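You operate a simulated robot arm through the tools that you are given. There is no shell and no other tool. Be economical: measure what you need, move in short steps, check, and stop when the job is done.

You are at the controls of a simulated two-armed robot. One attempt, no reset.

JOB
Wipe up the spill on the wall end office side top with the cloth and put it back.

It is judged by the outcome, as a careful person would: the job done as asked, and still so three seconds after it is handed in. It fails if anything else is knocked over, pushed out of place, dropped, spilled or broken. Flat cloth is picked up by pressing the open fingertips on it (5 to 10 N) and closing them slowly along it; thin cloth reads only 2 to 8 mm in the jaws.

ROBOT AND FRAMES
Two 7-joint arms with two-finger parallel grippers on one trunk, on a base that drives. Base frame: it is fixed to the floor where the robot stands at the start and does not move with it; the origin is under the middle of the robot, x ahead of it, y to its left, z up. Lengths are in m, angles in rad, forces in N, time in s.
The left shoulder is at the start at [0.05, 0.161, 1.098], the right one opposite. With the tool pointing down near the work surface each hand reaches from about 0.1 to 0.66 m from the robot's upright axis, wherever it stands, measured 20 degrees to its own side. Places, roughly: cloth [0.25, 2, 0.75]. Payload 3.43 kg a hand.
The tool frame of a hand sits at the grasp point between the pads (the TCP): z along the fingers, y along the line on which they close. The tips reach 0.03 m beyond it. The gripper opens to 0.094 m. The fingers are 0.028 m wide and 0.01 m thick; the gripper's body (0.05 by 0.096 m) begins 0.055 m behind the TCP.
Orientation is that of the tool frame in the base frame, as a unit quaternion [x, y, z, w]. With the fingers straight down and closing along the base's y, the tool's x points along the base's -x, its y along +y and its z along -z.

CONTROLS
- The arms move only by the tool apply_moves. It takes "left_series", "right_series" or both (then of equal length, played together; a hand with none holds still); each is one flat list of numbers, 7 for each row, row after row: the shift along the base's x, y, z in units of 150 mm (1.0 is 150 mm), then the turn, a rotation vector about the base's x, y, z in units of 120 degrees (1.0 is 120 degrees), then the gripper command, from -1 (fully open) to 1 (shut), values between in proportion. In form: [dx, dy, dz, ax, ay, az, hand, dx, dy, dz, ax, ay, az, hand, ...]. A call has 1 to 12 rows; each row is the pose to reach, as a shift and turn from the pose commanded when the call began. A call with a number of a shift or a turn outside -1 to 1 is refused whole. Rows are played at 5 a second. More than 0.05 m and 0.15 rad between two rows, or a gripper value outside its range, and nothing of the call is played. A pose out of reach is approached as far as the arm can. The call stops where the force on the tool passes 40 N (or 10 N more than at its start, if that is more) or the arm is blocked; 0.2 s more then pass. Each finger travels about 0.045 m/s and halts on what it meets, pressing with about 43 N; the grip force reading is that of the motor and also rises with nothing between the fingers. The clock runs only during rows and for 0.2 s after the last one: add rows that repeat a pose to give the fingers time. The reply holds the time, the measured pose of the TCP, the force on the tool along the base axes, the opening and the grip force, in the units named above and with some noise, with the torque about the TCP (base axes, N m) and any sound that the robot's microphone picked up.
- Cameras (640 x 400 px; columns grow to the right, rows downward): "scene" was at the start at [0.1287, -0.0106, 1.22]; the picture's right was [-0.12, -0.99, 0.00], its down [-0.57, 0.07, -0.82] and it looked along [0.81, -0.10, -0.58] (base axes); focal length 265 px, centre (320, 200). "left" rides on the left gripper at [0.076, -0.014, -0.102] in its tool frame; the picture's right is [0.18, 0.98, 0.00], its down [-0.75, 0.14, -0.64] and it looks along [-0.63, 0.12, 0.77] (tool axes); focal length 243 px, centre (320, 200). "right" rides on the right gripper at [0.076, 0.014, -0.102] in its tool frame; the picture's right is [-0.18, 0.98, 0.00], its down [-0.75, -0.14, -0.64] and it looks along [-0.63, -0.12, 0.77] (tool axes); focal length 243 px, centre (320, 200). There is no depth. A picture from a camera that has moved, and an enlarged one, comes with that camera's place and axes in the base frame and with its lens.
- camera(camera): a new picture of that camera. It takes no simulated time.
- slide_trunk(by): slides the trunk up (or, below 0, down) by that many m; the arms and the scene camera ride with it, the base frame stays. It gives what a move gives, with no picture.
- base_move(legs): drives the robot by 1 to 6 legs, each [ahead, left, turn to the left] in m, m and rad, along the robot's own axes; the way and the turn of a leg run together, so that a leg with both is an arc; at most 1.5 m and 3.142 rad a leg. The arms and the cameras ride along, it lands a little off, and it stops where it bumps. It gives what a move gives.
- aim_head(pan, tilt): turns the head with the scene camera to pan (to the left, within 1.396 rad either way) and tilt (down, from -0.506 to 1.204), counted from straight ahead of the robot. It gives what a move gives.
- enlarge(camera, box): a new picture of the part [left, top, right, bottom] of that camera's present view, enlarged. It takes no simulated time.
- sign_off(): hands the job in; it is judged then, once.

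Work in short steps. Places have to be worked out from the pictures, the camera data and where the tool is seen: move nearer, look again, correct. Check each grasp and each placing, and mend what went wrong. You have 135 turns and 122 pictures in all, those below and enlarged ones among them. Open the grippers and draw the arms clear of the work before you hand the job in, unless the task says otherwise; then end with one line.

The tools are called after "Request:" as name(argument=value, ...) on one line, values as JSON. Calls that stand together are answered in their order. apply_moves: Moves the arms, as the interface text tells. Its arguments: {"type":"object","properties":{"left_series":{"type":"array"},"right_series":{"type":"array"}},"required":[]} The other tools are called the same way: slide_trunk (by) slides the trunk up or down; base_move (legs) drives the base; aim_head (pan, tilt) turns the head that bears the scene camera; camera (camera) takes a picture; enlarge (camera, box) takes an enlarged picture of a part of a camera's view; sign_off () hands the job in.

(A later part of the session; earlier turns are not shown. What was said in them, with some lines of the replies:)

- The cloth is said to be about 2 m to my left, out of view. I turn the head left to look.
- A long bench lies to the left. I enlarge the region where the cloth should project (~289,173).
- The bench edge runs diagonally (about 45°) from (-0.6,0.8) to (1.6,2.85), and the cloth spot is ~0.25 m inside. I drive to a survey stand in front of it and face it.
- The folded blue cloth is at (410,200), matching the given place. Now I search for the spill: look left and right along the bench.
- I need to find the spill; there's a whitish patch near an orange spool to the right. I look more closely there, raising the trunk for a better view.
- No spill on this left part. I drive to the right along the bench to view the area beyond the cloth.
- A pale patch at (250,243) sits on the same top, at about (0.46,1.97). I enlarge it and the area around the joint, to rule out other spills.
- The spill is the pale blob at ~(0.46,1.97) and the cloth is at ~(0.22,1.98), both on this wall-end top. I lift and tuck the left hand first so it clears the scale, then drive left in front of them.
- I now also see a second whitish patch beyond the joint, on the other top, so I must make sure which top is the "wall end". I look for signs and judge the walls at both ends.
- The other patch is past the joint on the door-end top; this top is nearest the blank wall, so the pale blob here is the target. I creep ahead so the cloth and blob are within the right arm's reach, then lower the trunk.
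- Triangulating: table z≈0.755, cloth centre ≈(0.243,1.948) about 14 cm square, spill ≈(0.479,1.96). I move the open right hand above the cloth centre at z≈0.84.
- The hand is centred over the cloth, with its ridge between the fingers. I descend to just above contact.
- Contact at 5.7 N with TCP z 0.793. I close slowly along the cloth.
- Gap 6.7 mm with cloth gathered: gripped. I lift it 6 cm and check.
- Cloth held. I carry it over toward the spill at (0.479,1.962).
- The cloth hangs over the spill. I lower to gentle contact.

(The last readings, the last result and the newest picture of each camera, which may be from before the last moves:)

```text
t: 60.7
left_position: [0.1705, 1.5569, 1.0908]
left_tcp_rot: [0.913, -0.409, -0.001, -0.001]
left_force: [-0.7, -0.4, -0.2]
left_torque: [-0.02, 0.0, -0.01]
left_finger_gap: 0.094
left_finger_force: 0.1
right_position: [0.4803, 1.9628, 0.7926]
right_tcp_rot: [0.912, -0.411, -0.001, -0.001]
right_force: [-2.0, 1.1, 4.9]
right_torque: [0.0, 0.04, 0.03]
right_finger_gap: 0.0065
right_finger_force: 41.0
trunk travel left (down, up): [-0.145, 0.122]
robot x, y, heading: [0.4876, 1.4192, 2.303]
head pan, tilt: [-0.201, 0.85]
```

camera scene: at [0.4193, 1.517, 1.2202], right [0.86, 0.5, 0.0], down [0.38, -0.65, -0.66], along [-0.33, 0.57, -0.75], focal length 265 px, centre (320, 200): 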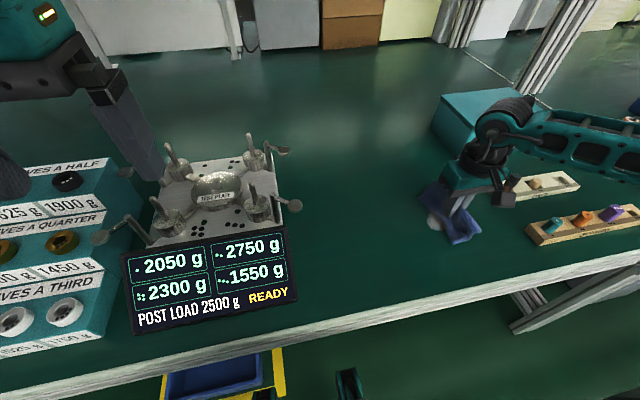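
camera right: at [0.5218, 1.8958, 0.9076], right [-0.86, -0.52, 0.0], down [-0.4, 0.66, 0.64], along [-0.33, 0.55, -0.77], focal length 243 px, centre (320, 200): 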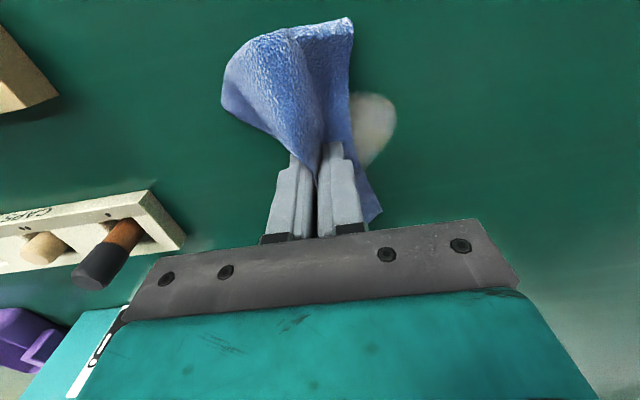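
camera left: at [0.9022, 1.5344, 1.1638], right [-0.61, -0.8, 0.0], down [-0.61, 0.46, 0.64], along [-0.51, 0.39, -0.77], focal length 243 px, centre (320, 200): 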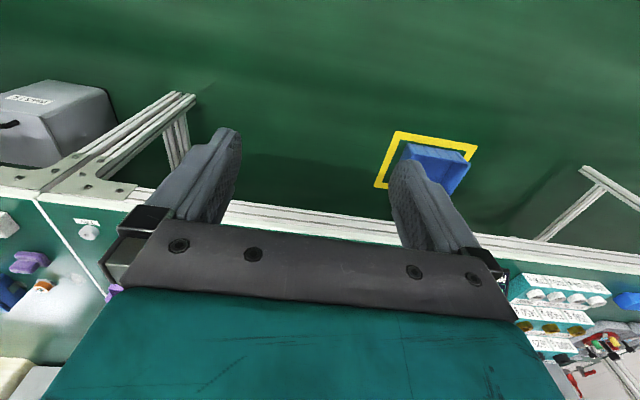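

Contact at 4.9 N. I wipe side to side over the far half of the spill.

Request:
apply_moves(right_series=[0.223, 0.2, -0.004, 0, 0, 0, 1, 0, 0, -0.004, 0, 0, 0, 1, -0.223, -0.2, -0.004, 0, 0, 0, 1, -0.312, -0.101, -0.004, 0, 0, 0, 1, -0.089, 0.099, -0.004, 0, 0, 0, 1, 0.134, 0.299, -0.004, 0, 0, 0, 1, 0.045, 0.398, -0.004, 0, 0, 0, 1, -0.178, 0.198, -0.004, 0, 0, 0, 1, -0.401, -0.002, -0.004, 0, 0, 0, 1, -0.312, -0.101, -0.004, 0, 0, 0, 1, -0.223, -0.2, -0.004, 0, 0, 0, 1, 0, 0, -0.004, 0, 0, 0, 1])

Request:
apply_moves(right_series=[0.223, 0.2, 0, 0, 0, 0, 1, 0.312, 0.101, 0, 0, 0, 0, 1, 0.089, -0.099, 0, 0, 0, 0, 1, -0.134, -0.299, 0, 0, 0, 0, 1, -0.045, -0.398, 0, 0, 0, 0, 1, 0.178, -0.198, 0, 0, 0, 0, 1, 0.401, 0.002, 0, 0, 0, 0, 1, 0.312, 0.101, 0, 0, 0, 0, 1, 0.223, 0.2, 0, 0, 0, 0, 1, 0, 0, 0, 0, 0, 0, 1])

Request:
camera(camera="right")

Request:
camera(camera="scene")

```text
t: 63.3
left_position: [0.1693, 1.5561, 1.0905]
left_tcp_rot: [0.912, -0.409, 0.0, 0.0]
left_force: [1.6, 0.5, 0.2]
left_torque: [-0.03, 0.0, 0.01]
left_finger_gap: 0.0943
left_finger_force: 0.0
right_position: [0.4792, 1.9616, 0.7932]
right_tcp_rot: [0.912, -0.409, 0.0, 0.0]
right_force: [-1.5, -2.3, 7.4]
right_torque: [-0.12, 0.03, 0.03]
right_finger_gap: 0.0065
right_finger_force: 40.7
trunk travel left (down, up): [-0.145, 0.122]
robot x, y, heading: [0.481, 1.4192, 2.301]
head pan, tilt: [-0.201, 0.85]
```

```text
t: 65.5
left_position: [0.1693, 1.5563, 1.0914]
left_tcp_rot: [0.912, -0.409, -0.001, 0.0]
left_force: [-0.6, 1.1, -0.1]
left_torque: [-0.01, 0.03, 0.02]
left_finger_gap: 0.0939
left_finger_force: 0.1
right_position: [0.4803, 1.9627, 0.7937]
right_tcp_rot: [0.912, -0.41, -0.002, -0.002]
right_force: [3.2, 5.6, 15.0]
right_torque: [0.03, -0.03, -0.02]
right_finger_gap: 0.0067
right_finger_force: 40.2
trunk travel left (down, up): [-0.145, 0.122]
robot x, y, heading: [0.4831, 1.4176, 2.296]
head pan, tilt: [-0.201, 0.85]
```

```text
87 pictures are left
camera right: at [0.521, 1.896, 0.8944], right [-0.86, -0.51, 0.0], down [-0.39, 0.65, 0.65], along [-0.33, 0.55, -0.76], focal length 243 px, centre (320, 200)
```

right: 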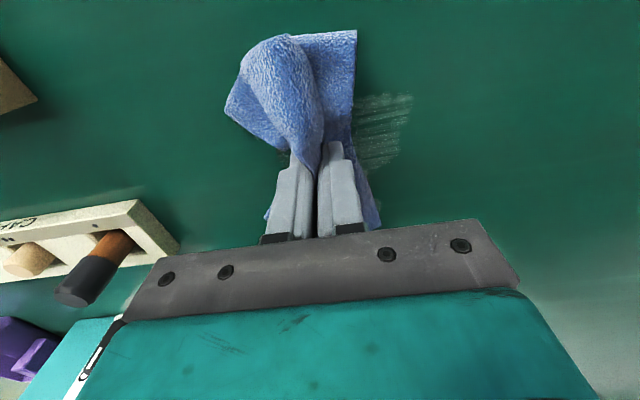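

```text
86 pictures are left
camera scene: at [0.4192, 1.516, 1.2204], right [0.86, 0.5, 0.0], down [0.38, -0.65, -0.66], along [-0.33, 0.57, -0.75], focal length 265 px, centre (320, 200)
```

scene: 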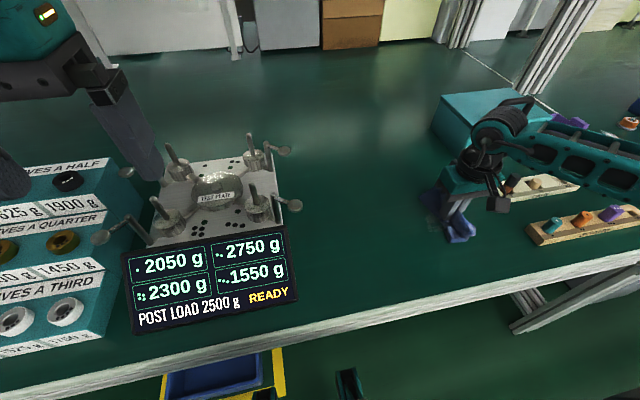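

It wipes well; streaks remain. I make front-to-back passes across the whole patch.

Request:
apply_moves(right_series=[-0.223, -0.2, 0, 0, 0, 0, 1, -0.423, 0.023, 0, 0, 0, 0, 1, -0.223, -0.2, 0, 0, 0, 0, 1, -0.023, -0.423, 0, 0, 0, 0, 1, 0.051, -0.356, 0, 0, 0, 0, 1, -0.149, -0.133, 0, 0, 0, 0, 1, -0.349, 0.09, 0, 0, 0, 0, 1, -0.274, 0.156, 0, 0, 0, 0, 1, -0.0745, -0.067, 0, 0, 0, 0, 1, 0.126, -0.29, 0, 0, 0, 0, 1, 0.2, -0.223, 0, 0, 0, 0, 1, 0, 0, 0, 0, 0, 0, 1])

Request:
apply_moves(right_series=[-0.2, 0.223, 0, 0, 0, 0, 1, -0.126, 0.29, 0, 0, 0, 0, 1, 0.0745, 0.067, 0, 0, 0, 0, 1, 0.274, -0.156, 0, 0, 0, 0, 1, 0.349, -0.09, 0, 0, 0, 0, 1, 0.149, 0.133, 0, 0, 0, 0, 1, -0.051, 0.356, 0, 0, 0, 0, 1, 0.023, 0.423, 0, 0, 0, 0, 1, 0.223, 0.2, 0, 0, 0, 0, 1, 0.423, -0.023, 0, 0, 0, 0, 1, 0.223, 0.2, 0, 0, 0, 0, 1, 0, 0, 0, 0, 0, 0, 1])

Request:
apply_moves(right_series=[-0.223, -0.2, 0, 0, 0, 0, 1, -0.423, 0.023, 0, 0, 0, 0, 1, -0.223, -0.2, 0, 0, 0, 0, 1, -0.023, -0.423, 0, 0, 0, 0, 1, 0.051, -0.356, 0, 0, 0, 0, 1, -0.149, -0.133, 0, 0, 0, 0, 1, -0.349, 0.09, 0, 0, 0, 0, 1, -0.274, 0.156, 0, 0, 0, 0, 1, -0.0745, -0.067, 0, 0, 0, 0, 1, 0.126, -0.29, 0, 0, 0, 0, 1, 0.2, -0.223, 0, 0, 0, 0, 1, 0, 0, 0, 0, 0, 0, 1])

Request:
camera(camera="right")

```text
t: 68.1
left_position: [0.1702, 1.5577, 1.09]
left_tcp_rot: [0.913, -0.409, 0.0, 0.0]
left_force: [0.0, 0.5, 0.0]
left_torque: [0.01, -0.01, 0.01]
left_finger_gap: 0.0936
left_finger_force: 0.1
right_position: [0.4819, 1.962, 0.7942]
right_tcp_rot: [0.912, -0.41, 0.001, -0.001]
right_force: [-0.2, -0.6, 3.7]
right_torque: [-0.01, 0.05, 0.03]
right_finger_gap: 0.0066
right_finger_force: 40.9
trunk travel left (down, up): [-0.145, 0.122]
robot x, y, heading: [0.4826, 1.4185, 2.293]
head pan, tilt: [-0.201, 0.85]
```

```text
t: 70.7
left_position: [0.1697, 1.5565, 1.0914]
left_tcp_rot: [0.912, -0.409, -0.001, 0.0]
left_force: [-0.3, 0.0, 0.7]
left_torque: [0.02, 0.01, 0.0]
left_finger_gap: 0.0938
left_finger_force: 0.0
right_position: [0.4802, 1.9628, 0.793]
right_tcp_rot: [0.912, -0.41, 0.001, -0.001]
right_force: [2.2, 1.8, 10.4]
right_torque: [-0.03, -0.03, 0.02]
right_finger_gap: 0.0066
right_finger_force: 40.7
trunk travel left (down, up): [-0.145, 0.122]
robot x, y, heading: [0.4828, 1.4157, 2.297]
head pan, tilt: [-0.201, 0.85]
```

```text
t: 73.3
left_position: [0.1695, 1.5561, 1.0896]
left_tcp_rot: [0.913, -0.408, 0.0, -0.001]
left_force: [-0.3, -0.5, 0.7]
left_torque: [0.01, 0.0, 0.02]
left_finger_gap: 0.0939
left_finger_force: 0.1
right_position: [0.4811, 1.9624, 0.7931]
right_tcp_rot: [0.913, -0.409, -0.001, 0.0]
right_force: [0.0, -1.4, 3.5]
right_torque: [-0.04, 0.05, -0.03]
right_finger_gap: 0.0068
right_finger_force: 41.5
trunk travel left (down, up): [-0.145, 0.122]
robot x, y, heading: [0.4845, 1.4191, 2.3]
head pan, tilt: [-0.201, 0.85]
```

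```text
85 pictures are left
camera right: at [0.5216, 1.8961, 0.8952], right [-0.86, -0.52, 0.0], down [-0.4, 0.66, 0.64], along [-0.33, 0.55, -0.77], focal length 243 px, centre (320, 200)
```

right: 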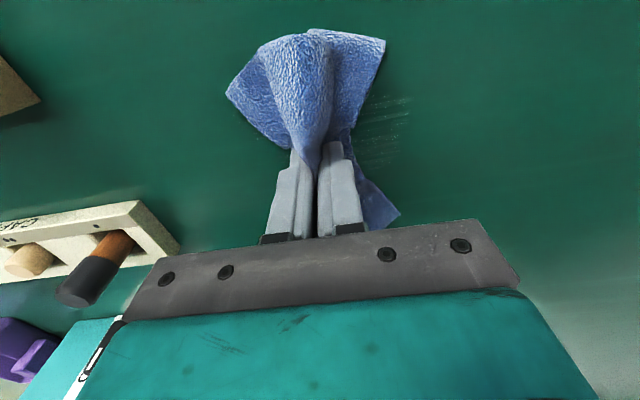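

Only faint streaks remain. I press slightly more and repeat both patterns, then lift to inspect.

Request:
apply_moves(right_series=[-0.223, -0.2, -0.008, 0, 0, 0, 1, -0.423, 0.023, -0.008, 0, 0, 0, 1, -0.223, -0.2, -0.008, 0, 0, 0, 1, -0.023, -0.423, -0.008, 0, 0, 0, 1, 0.051, -0.356, -0.008, 0, 0, 0, 1, -0.149, -0.133, -0.008, 0, 0, 0, 1, -0.349, 0.09, -0.008, 0, 0, 0, 1, -0.274, 0.156, -0.008, 0, 0, 0, 1, -0.0745, -0.067, -0.008, 0, 0, 0, 1, 0.126, -0.29, -0.008, 0, 0, 0, 1, 0.2, -0.223, -0.008, 0, 0, 0, 1, 0, 0, -0.008, 0, 0, 0, 1])

Request:
apply_moves(right_series=[-0.2, 0.223, 0, 0, 0, 0, 1, -0.126, 0.29, 0, 0, 0, 0, 1, 0.0745, 0.067, 0, 0, 0, 0, 1, 0.274, -0.156, 0, 0, 0, 0, 1, 0.349, -0.09, 0, 0, 0, 0, 1, 0.149, 0.133, 0, 0, 0, 0, 1, -0.051, 0.356, 0, 0, 0, 0, 1, 0.023, 0.423, 0, 0, 0, 0, 1, 0.223, 0.2, 0, 0, 0, 0, 1, 0.423, -0.023, 0, 0, 0, 0, 1, 0.223, 0.2, 0, 0, 0, 0, 1, 0, 0, 0, 0, 0, 0, 1])

Request:
apply_moves(right_series=[-0.223, -0.2, 0, 0, 0, 0, 1, -0.149, -0.31, 0, 0, 0, 0, 1, -0.04, -0.22, 0, 0, 0, 0, 1, -0.149, -0.31, 0, 0, 0, 0, 1, -0.223, -0.2, 0, 0, 0, 0, 1, 0, 0, 0, 0, 0, 0, 1, -0.2, 0.1, 0, 0, 0, 0, 1, -0.35, -0.05, 0.02, 0, 0, 0, 1, -0.4, -0.05, 0.2, 0, 0, 0, 1, -0.6, -0.05, 0.4, 0, 0, 0, 1, -0.85, -0.05, 0.5, 0, 0, 0, 1, -0.85, -0.05, 0.5, 0, 0, 0, 1])

Request:
enlarge(camera="scene", box=[360, 150, 540, 270])

Request:
camera(camera="right")

```text
t: 75.9
left_position: [0.1692, 1.5562, 1.0912]
left_tcp_rot: [0.913, -0.409, -0.001, -0.002]
left_force: [-0.3, -0.5, 0.8]
left_torque: [-0.01, 0.02, 0.01]
left_finger_gap: 0.0942
left_finger_force: 0.0
right_position: [0.4815, 1.9618, 0.7934]
right_tcp_rot: [0.912, -0.411, 0.002, -0.001]
right_force: [3.1, -4.0, 17.4]
right_torque: [-0.24, -0.04, 0.06]
right_finger_gap: 0.0064
right_finger_force: 40.5
trunk travel left (down, up): [-0.145, 0.122]
robot x, y, heading: [0.4806, 1.4152, 2.299]
head pan, tilt: [-0.201, 0.85]
```

```text
t: 78.5
left_position: [0.1691, 1.5558, 1.0911]
left_tcp_rot: [0.913, -0.408, -0.001, 0.0]
left_force: [-0.7, 0.2, -0.8]
left_torque: [0.0, 0.02, -0.01]
left_finger_gap: 0.0941
left_finger_force: 0.1
right_position: [0.4806, 1.9638, 0.7927]
right_tcp_rot: [0.912, -0.41, 0.0, -0.001]
right_force: [4.3, 3.8, 17.7]
right_torque: [-0.03, -0.09, -0.02]
right_finger_gap: 0.0067
right_finger_force: 41.0
trunk travel left (down, up): [-0.145, 0.122]
robot x, y, heading: [0.4852, 1.4224, 2.296]
head pan, tilt: [-0.201, 0.85]
```

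```text
t: 81.1
left_position: [0.1691, 1.5564, 1.0911]
left_tcp_rot: [0.913, -0.408, -0.001, 0.0]
left_force: [-0.5, -0.2, 0.1]
left_torque: [0.0, 0.04, 0.0]
left_finger_gap: 0.0939
left_finger_force: 0.0
right_position: [0.351, 1.9539, 0.8669]
right_tcp_rot: [0.912, -0.409, 0.0, 0.001]
right_force: [1.0, -0.2, -0.3]
right_torque: [0.0, 0.01, 0.0]
right_finger_gap: 0.0065
right_finger_force: 40.6
trunk travel left (down, up): [-0.145, 0.122]
robot x, y, heading: [0.4841, 1.416, 2.292]
head pan, tilt: [-0.201, 0.85]
```

```text
3.33 times, centred on (450, 210) of scene
camera zoom: at [0.4194, 1.517, 1.2202], right [0.86, 0.5, 0.0], down [0.38, -0.65, -0.66], along [-0.33, 0.57, -0.75], focal length 884 px, centre (-113, 167)
```

zoom: 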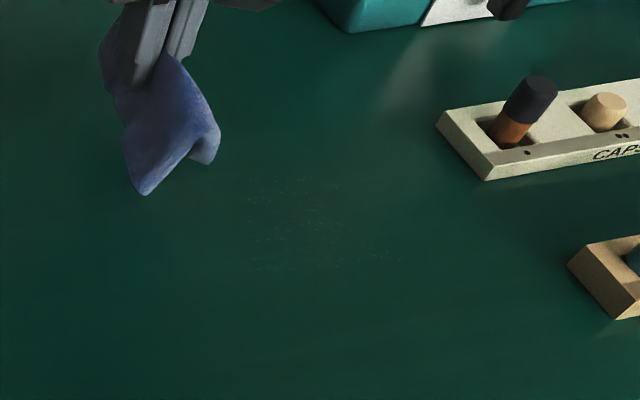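

```text
83 pictures are left
camera right: at [0.3928, 1.888, 0.9684], right [-0.86, -0.52, 0.0], down [-0.4, 0.66, 0.64], along [-0.33, 0.55, -0.77], focal length 243 px, centre (320, 200)
```

right: 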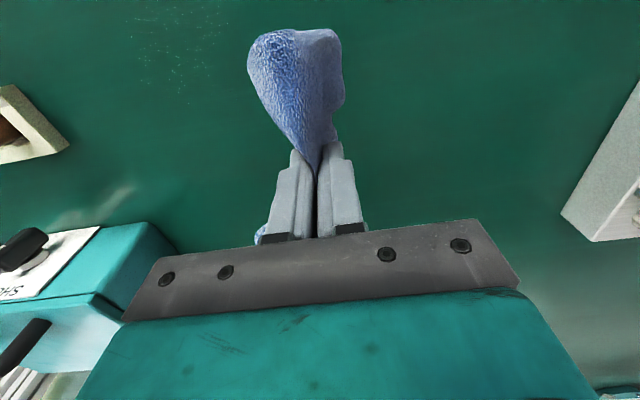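

Almost all gone; a few faint specks remain in the same footprint. I return and do a denser set of passes.

Request:
apply_moves(right_series=[0.25, 0.02, -0.1, 0, 0, 0, 1, 0.5, 0.03, -0.25, 0, 0, 0, 1, 0.75, 0.05, -0.4, 0, 0, 0, 1, 0.85, 0.05, -0.5, 0, 0, 0, 1, 0.96, 0.15, -0.5, 0, 0, 0, 1, 0.85, 0.273, -0.5, 0, 0, 0, 1, 0.65, 0.15, -0.5, 0, 0, 0, 1, 0.63, -0.05, -0.5, 0, 0, 0, 1, 0.75, -0.2, -0.5, 0, 0, 0, 1, 0.95, -0.15, -0.5, 0, 0, 0, 1, 0.95, 0.05, -0.5, 0, 0, 0, 1, 0.85, 0.05, -0.5, 0, 0, 0, 1])

Request:
apply_moves(right_series=[-0.2, 0.223, 0, 0, 0, 0, 1, -0.126, 0.29, 0, 0, 0, 0, 1, 0.0745, 0.067, 0, 0, 0, 0, 1, 0.274, -0.156, 0, 0, 0, 0, 1, 0.349, -0.09, 0, 0, 0, 0, 1, 0.149, 0.133, 0, 0, 0, 0, 1, -0.051, 0.356, 0, 0, 0, 0, 1, 0.023, 0.423, 0, 0, 0, 0, 1, 0.223, 0.2, 0, 0, 0, 0, 1, 0.423, -0.023, 0, 0, 0, 0, 1, 0.223, 0.2, 0, 0, 0, 0, 1, 0, 0, 0, 0, 0, 0, 1])

Request:
apply_moves(right_series=[0.223, 0.2, 0, 0, 0, 0, 1, 0.27, 0.15, 0, 0, 0, 0, 1, 0.044, -0.05, 0, 0, 0, 0, 1, -0.178, -0.25, 0, 0, 0, 0, 1, -0.134, -0.299, 0, 0, 0, 0, 1, 0.089, -0.099, 0, 0, 0, 0, 1, 0.312, 0.101, 0, 0, 0, 0, 1, 0.356, 0.05, 0, 0, 0, 0, 1, 0.134, -0.15, 0, 0, 0, 0, 1, -0.09, -0.35, 0, 0, 0, 0, 1, -0.223, -0.2, 0, 0, 0, 0, 1, 0, 0, 0, 0, 0, 0, 1])

Request:
apply_moves(right_series=[-0.223, -0.2, 0, 0, 0, 0, 1, -0.268, -0.15, 0, 0, 0, 0, 1, -0.045, 0.05, 0, 0, 0, 0, 1, 0.178, 0.25, 0, 0, 0, 0, 1, 0.134, 0.299, 0, 0, 0, 0, 1, -0.089, 0.099, 0, 0, 0, 0, 1, -0.312, -0.101, 0, 0, 0, 0, 1, -0.356, -0.05, 0, 0, 0, 0, 1, -0.133, 0.15, 0, 0, 0, 0, 1, 0.09, 0.35, 0, 0, 0, 0, 1, -0.1, 0.2, 0, 0, 0, 0, 1, 0, 0, 0, 0, 0, 0, 1])

Request:
apply_moves(right_series=[-0.223, -0.2, 0, 0, 0, 0, 1, -0.149, -0.31, 0, 0, 0, 0, 1, -0.04, -0.22, 0, 0, 0, 0, 1, -0.149, -0.31, 0, 0, 0, 0, 1, -0.223, -0.2, 0, 0, 0, 0, 1, 0, 0, 0, 0, 0, 0, 1, -0.2, 0.1, 0, 0, 0, 0, 1, -0.35, -0.05, 0.02, 0, 0, 0, 1, -0.4, -0.05, 0.2, 0, 0, 0, 1, -0.6, -0.05, 0.4, 0, 0, 0, 1, -0.85, -0.05, 0.5, 0, 0, 0, 1, -0.85, -0.05, 0.5, 0, 0, 0, 1])

Request:
enlarge(camera="scene", box=[360, 150, 540, 270])

```text
t: 83.7
left_position: [0.1704, 1.555, 1.091]
left_tcp_rot: [0.913, -0.409, 0.0, -0.002]
left_force: [1.0, 0.2, -0.5]
left_torque: [0.01, 0.01, 0.03]
left_finger_gap: 0.0941
left_finger_force: 0.1
right_position: [0.4811, 1.9626, 0.7933]
right_tcp_rot: [0.912, -0.411, -0.001, -0.003]
right_force: [8.7, 1.2, 25.9]
right_torque: [-0.2, -0.19, 0.07]
right_finger_gap: 0.0066
right_finger_force: 40.5
trunk travel left (down, up): [-0.145, 0.122]
robot x, y, heading: [0.4829, 1.4216, 2.295]
head pan, tilt: [-0.201, 0.85]
```

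```text
t: 86.3
left_position: [0.1699, 1.5546, 1.0917]
left_tcp_rot: [0.913, -0.409, -0.001, -0.001]
left_force: [-0.6, 0.2, 0.5]
left_torque: [0.01, 0.05, -0.04]
left_finger_gap: 0.094
left_finger_force: 0.1
right_position: [0.4815, 1.9623, 0.7935]
right_tcp_rot: [0.912, -0.41, -0.002, -0.003]
right_force: [6.3, 5.0, 26.5]
right_torque: [0.01, -0.1, 0.0]
right_finger_gap: 0.0065
right_finger_force: 41.0
trunk travel left (down, up): [-0.145, 0.122]
robot x, y, heading: [0.4908, 1.4195, 2.298]
head pan, tilt: [-0.201, 0.85]
```

```text
t: 88.9
left_position: [0.1688, 1.5541, 1.0914]
left_tcp_rot: [0.913, -0.408, -0.001, -0.001]
left_force: [-0.4, 0.0, -0.1]
left_torque: [0.02, 0.0, 0.02]
left_finger_gap: 0.0941
left_finger_force: 0.1
right_position: [0.4766, 1.9618, 0.7932]
right_tcp_rot: [0.913, -0.409, -0.004, 0.0]
right_force: [-7.8, -5.1, 26.9]
right_torque: [-0.4, 0.27, -0.04]
right_finger_gap: 0.0066
right_finger_force: 40.4
trunk travel left (down, up): [-0.145, 0.122]
robot x, y, heading: [0.4864, 1.4181, 2.295]
head pan, tilt: [-0.201, 0.85]
```

```text
t: 91.5
left_position: [0.1694, 1.5558, 1.0903]
left_tcp_rot: [0.912, -0.409, -0.001, -0.001]
left_force: [-0.1, -0.1, 0.1]
left_torque: [-0.03, 0.01, 0.04]
left_finger_gap: 0.0942
left_finger_force: 0.1
right_position: [0.4802, 1.9633, 0.7936]
right_tcp_rot: [0.912, -0.41, -0.003, -0.002]
right_force: [-2.0, 4.6, 20.2]
right_torque: [-0.02, 0.14, 0.0]
right_finger_gap: 0.0066
right_finger_force: 40.4
trunk travel left (down, up): [-0.145, 0.122]
robot x, y, heading: [0.4824, 1.42, 2.298]
head pan, tilt: [-0.201, 0.85]
```

```text
t: 94.1
left_position: [0.1698, 1.5566, 1.0912]
left_tcp_rot: [0.913, -0.409, -0.001, 0.001]
left_force: [0.0, 0.6, 0.0]
left_torque: [-0.05, 0.01, 0.01]
left_finger_gap: 0.0939
left_finger_force: 0.2
right_position: [0.3527, 1.9554, 0.8669]
right_tcp_rot: [0.912, -0.41, 0.0, 0.0]
right_force: [-0.9, 0.7, -0.4]
right_torque: [-0.02, 0.01, -0.06]
right_finger_gap: 0.0064
right_finger_force: 40.6
trunk travel left (down, up): [-0.145, 0.122]
robot x, y, heading: [0.4828, 1.42, 2.295]
head pan, tilt: [-0.201, 0.85]
```

```text
3.33 times, centred on (450, 210) of scene
camera zoom: at [0.4194, 1.517, 1.2202], right [0.86, 0.5, 0.0], down [0.38, -0.65, -0.66], along [-0.33, 0.57, -0.75], focal length 884 px, centre (-113, 167)
```

zoom: 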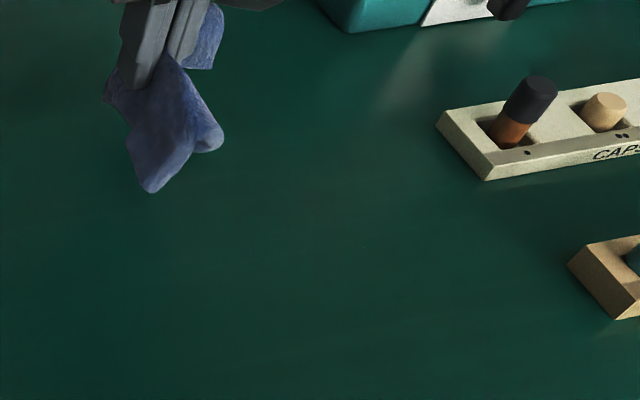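

The spill is gone. I carry the cloth back over its original place and lower it to light contact.

Request:
apply_moves(right_series=[-0.25, -0.02, 0, 0, 0, 0, 1, -0.5, -0.04, 0, 0, 0, 0, 1, -0.735, -0.05, 0, 0, 0, 0, 1, -0.735, -0.05, -0.2, 0, 0, 0, 1, -0.735, -0.05, -0.35, 0, 0, 0, 1, -0.735, -0.05, -0.47, 0, 0, 0, 1, -0.735, -0.05, -0.485, 0, 0, 0, 1, -0.735, -0.05, -0.485, 0, 0, 0, 1])

Request:
camera(camera="right")

Request:
camera(camera="scene")

```text
t: 95.9
left_position: [0.17, 1.5567, 1.0904]
left_tcp_rot: [0.912, -0.409, 0.0, 0.0]
left_force: [-0.6, 0.0, 0.1]
left_torque: [0.01, -0.04, 0.03]
left_finger_gap: 0.094
left_finger_force: 0.1
right_position: [0.2412, 1.9473, 0.7943]
right_tcp_rot: [0.912, -0.41, 0.0, -0.001]
right_force: [-1.1, -0.7, 8.4]
right_torque: [-0.07, 0.07, 0.01]
right_finger_gap: 0.0066
right_finger_force: 40.8
trunk travel left (down, up): [-0.145, 0.122]
robot x, y, heading: [0.4826, 1.4171, 2.295]
head pan, tilt: [-0.201, 0.85]
```

```text
81 pictures are left
camera right: at [0.2826, 1.8802, 0.8963], right [-0.86, -0.52, 0.0], down [-0.39, 0.66, 0.64], along [-0.33, 0.55, -0.77], focal length 243 px, centre (320, 200)
```

right: 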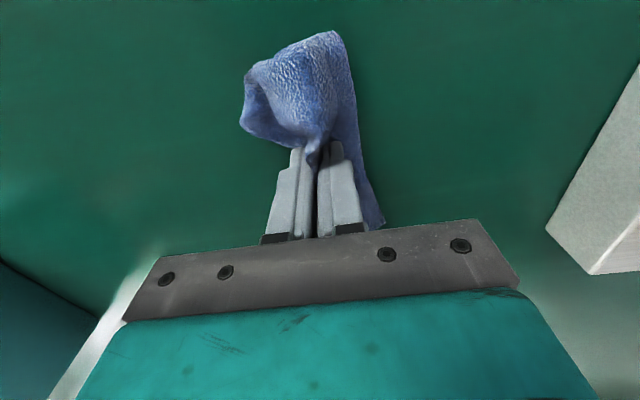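

```text
80 pictures are left
camera scene: at [0.4195, 1.5162, 1.2204], right [0.86, 0.5, 0.0], down [0.38, -0.65, -0.66], along [-0.33, 0.57, -0.75], focal length 265 px, centre (320, 200)
```

scene: 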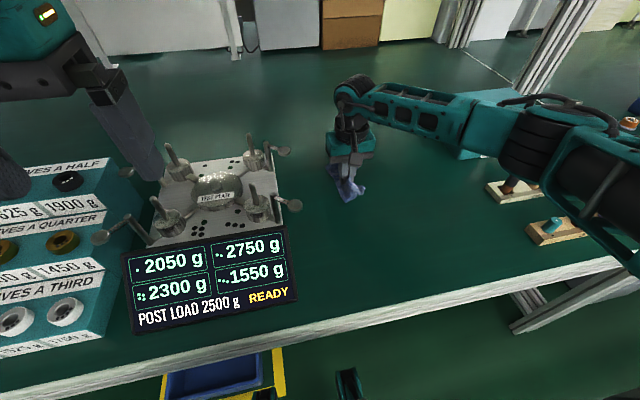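

The cloth is back at its spot with light contact (8 N). I open slowly while touching, so the fingers spread it, then rise.

Request:
apply_moves(right_series=[0, 0, 0, 0, 0, 0, 0.8, 0, 0, 0, 0, 0, 0, 0.6, 0, 0, 0, 0, 0, 0, 0.4, 0, 0, 0, 0, 0, 0, 0.2, 0, 0, 0, 0, 0, 0, 0, 0, 0, 0, 0, 0, 0, -0.2, 0, 0, 0, 0, 0, 0, -0.4, 0, 0, 0, 0, 0, 0, -0.6, 0, 0, 0, 0, 0, 0, -0.8, 0, 0, 0, 0, 0, 0, -1, 0, 0, 0, 0, 0, 0, -1])

Request:
apply_moves(right_series=[0, 0, 0.1, 0, 0, 0, -1, 0, 0, 0.3, 0, 0, 0, -1, 0, 0, 0.6, 0, 0, 0, -1, 0, 0, 0.8, 0, 0, 0, -1, 0, 0, 0.8, 0, 0, 0, -1])

Request:
camera(camera="right")

Request:
enlarge(camera="scene", box=[250, 110, 490, 260])

```text
t: 98.3
left_position: [0.1703, 1.5572, 1.0914]
left_tcp_rot: [0.913, -0.409, -0.001, 0.0]
left_force: [-0.2, 0.3, 0.0]
left_torque: [0.0, -0.01, -0.02]
left_finger_gap: 0.0938
left_finger_force: 0.2
right_position: [0.2416, 1.9466, 0.7926]
right_tcp_rot: [0.912, -0.41, -0.001, 0.001]
right_force: [0.3, 0.3, 0.1]
right_torque: [-0.01, -0.03, -0.01]
right_finger_gap: 0.094
right_finger_force: 0.0
trunk travel left (down, up): [-0.145, 0.122]
robot x, y, heading: [0.4855, 1.4203, 2.298]
head pan, tilt: [-0.201, 0.85]
```

```text
t: 99.5
left_position: [0.1697, 1.5558, 1.0911]
left_tcp_rot: [0.912, -0.409, -0.001, 0.0]
left_force: [0.8, -0.8, 0.4]
left_torque: [0.01, 0.04, 0.0]
left_finger_gap: 0.094
left_finger_force: 0.1
right_position: [0.2406, 1.9455, 0.9139]
right_tcp_rot: [0.912, -0.409, 0.0, -0.001]
right_force: [-0.5, -0.1, 0.9]
right_torque: [0.0, 0.0, 0.0]
right_finger_gap: 0.0938
right_finger_force: 0.0
trunk travel left (down, up): [-0.145, 0.122]
robot x, y, heading: [0.485, 1.4219, 2.297]
head pan, tilt: [-0.201, 0.85]
```

```text
79 pictures are left
camera right: at [0.2816, 1.8804, 1.0156], right [-0.86, -0.52, 0.0], down [-0.4, 0.66, 0.64], along [-0.33, 0.55, -0.77], focal length 243 px, centre (320, 200)
```

right: 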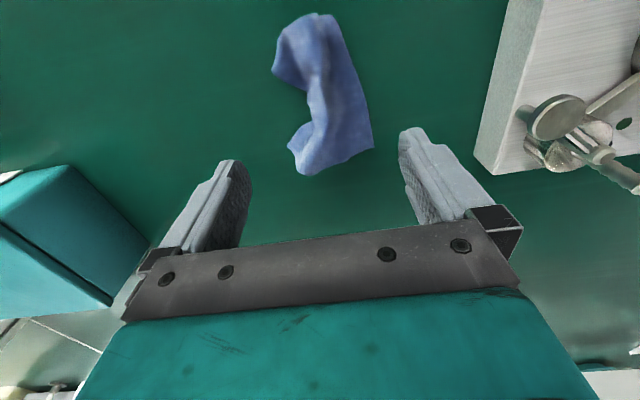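

```text
2.67 times, centred on (370, 185) of scene
camera zoom: at [0.4193, 1.517, 1.2202], right [0.86, 0.5, 0.0], down [0.38, -0.65, -0.66], along [-0.33, 0.57, -0.75], focal length 707 px, centre (187, 240)
```

zoom: 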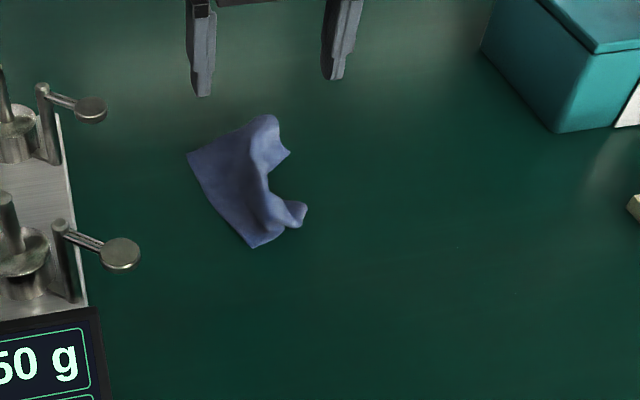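

The cloth lies at its original spot (centre within ~2 cm). I raise the right hand, back the robot away and take a final look at the whole top.

Request:
apply_moves(right_series=[0, 0, 0.3, 0, 0, 0, -1, 0, 0, 0.6, 0, 0, 0, -1, 0, 0, 0.8, 0, 0, 0, -1, 0, 0, 0.8, 0, 0, 0, -1])

Request:
base_move(legs=[[-0.4, 0, 0]])

Request:
aim_head(pan=-0.2, tilt=0.6)

Request:
camera(camera="scene")

Request:
camera(camera="right")

```text
t: 100.5
left_position: [0.1697, 1.5563, 1.091]
left_tcp_rot: [0.913, -0.409, -0.001, 0.0]
left_force: [-0.4, 1.0, -0.8]
left_torque: [0.01, 0.02, -0.01]
left_finger_gap: 0.0939
left_finger_force: 0.0
right_position: [0.2411, 1.946, 1.0349]
right_tcp_rot: [0.912, -0.41, 0.0, 0.0]
right_force: [0.8, 0.4, -0.6]
right_torque: [0.01, 0.01, 0.01]
right_finger_gap: 0.0939
right_finger_force: 0.1
trunk travel left (down, up): [-0.145, 0.122]
robot x, y, heading: [0.4841, 1.4216, 2.293]
head pan, tilt: [-0.201, 0.85]
```

```text
t: 103.0
left_position: [0.4361, 1.2577, 1.0911]
left_tcp_rot: [0.913, -0.409, -0.001, -0.001]
left_force: [0.3, 0.7, -0.3]
left_torque: [-0.02, 0.01, -0.03]
left_finger_gap: 0.0939
left_finger_force: 0.0
right_position: [0.5079, 1.647, 1.0337]
right_tcp_rot: [0.912, -0.411, 0.0, -0.001]
right_force: [0.0, -0.6, 0.7]
right_torque: [0.01, 0.01, -0.01]
right_finger_gap: 0.0939
right_finger_force: 0.0
trunk travel left (down, up): [-0.145, 0.122]
robot x, y, heading: [0.7495, 1.1196, 2.297]
head pan, tilt: [-0.201, 0.85]
```

```text
t: 103.8
left_position: [0.4353, 1.2585, 1.0902]
left_tcp_rot: [0.913, -0.409, -0.001, 0.001]
left_force: [-0.2, 0.6, 0.2]
left_torque: [0.04, 0.01, 0.02]
left_finger_gap: 0.0942
left_finger_force: 0.0
right_position: [0.5079, 1.6486, 1.0344]
right_tcp_rot: [0.912, -0.41, -0.001, 0.0]
right_force: [0.1, -0.3, 0.3]
right_torque: [0.02, 0.01, 0.02]
right_finger_gap: 0.0936
right_finger_force: 0.2
trunk travel left (down, up): [-0.145, 0.122]
robot x, y, heading: [0.7508, 1.1183, 2.296]
head pan, tilt: [-0.201, 0.6]
```

```text
77 pictures are left
camera scene: at [0.6799, 1.2268, 1.241], right [0.87, 0.5, 0.0], down [0.28, -0.49, -0.82], along [-0.41, 0.71, -0.57], focal length 265 px, centre (320, 200)
```

scene: 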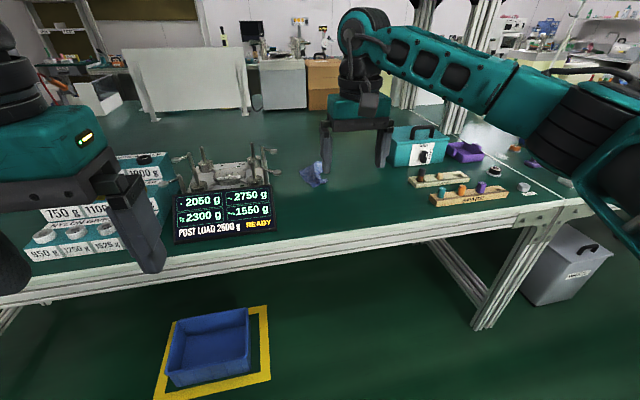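

```text
76 pictures are left
camera right: at [0.5485, 1.5818, 1.1355], right [-0.86, -0.51, 0.0], down [-0.39, 0.66, 0.64], along [-0.33, 0.55, -0.77], focal length 243 px, centre (320, 200)
```

right: 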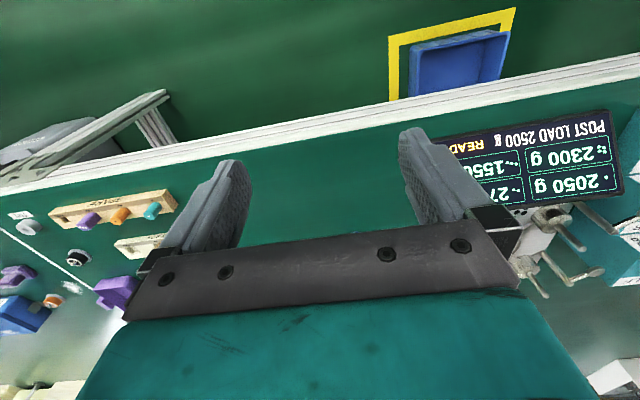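

The top is clean, the cloth is back in place, nothing else was disturbed, and both grippers are open and clear. I hand the job in.

Request:
sign_off()

```text
The job is handed in.
```

I wiped up the spill on the wall-end office-side top and put the cloth back within about 2 cm of its original spot. It is slightly folded over rather than flat. A whitish patch on the other top, past the joint, was left alone because I judged it to be outside the job.
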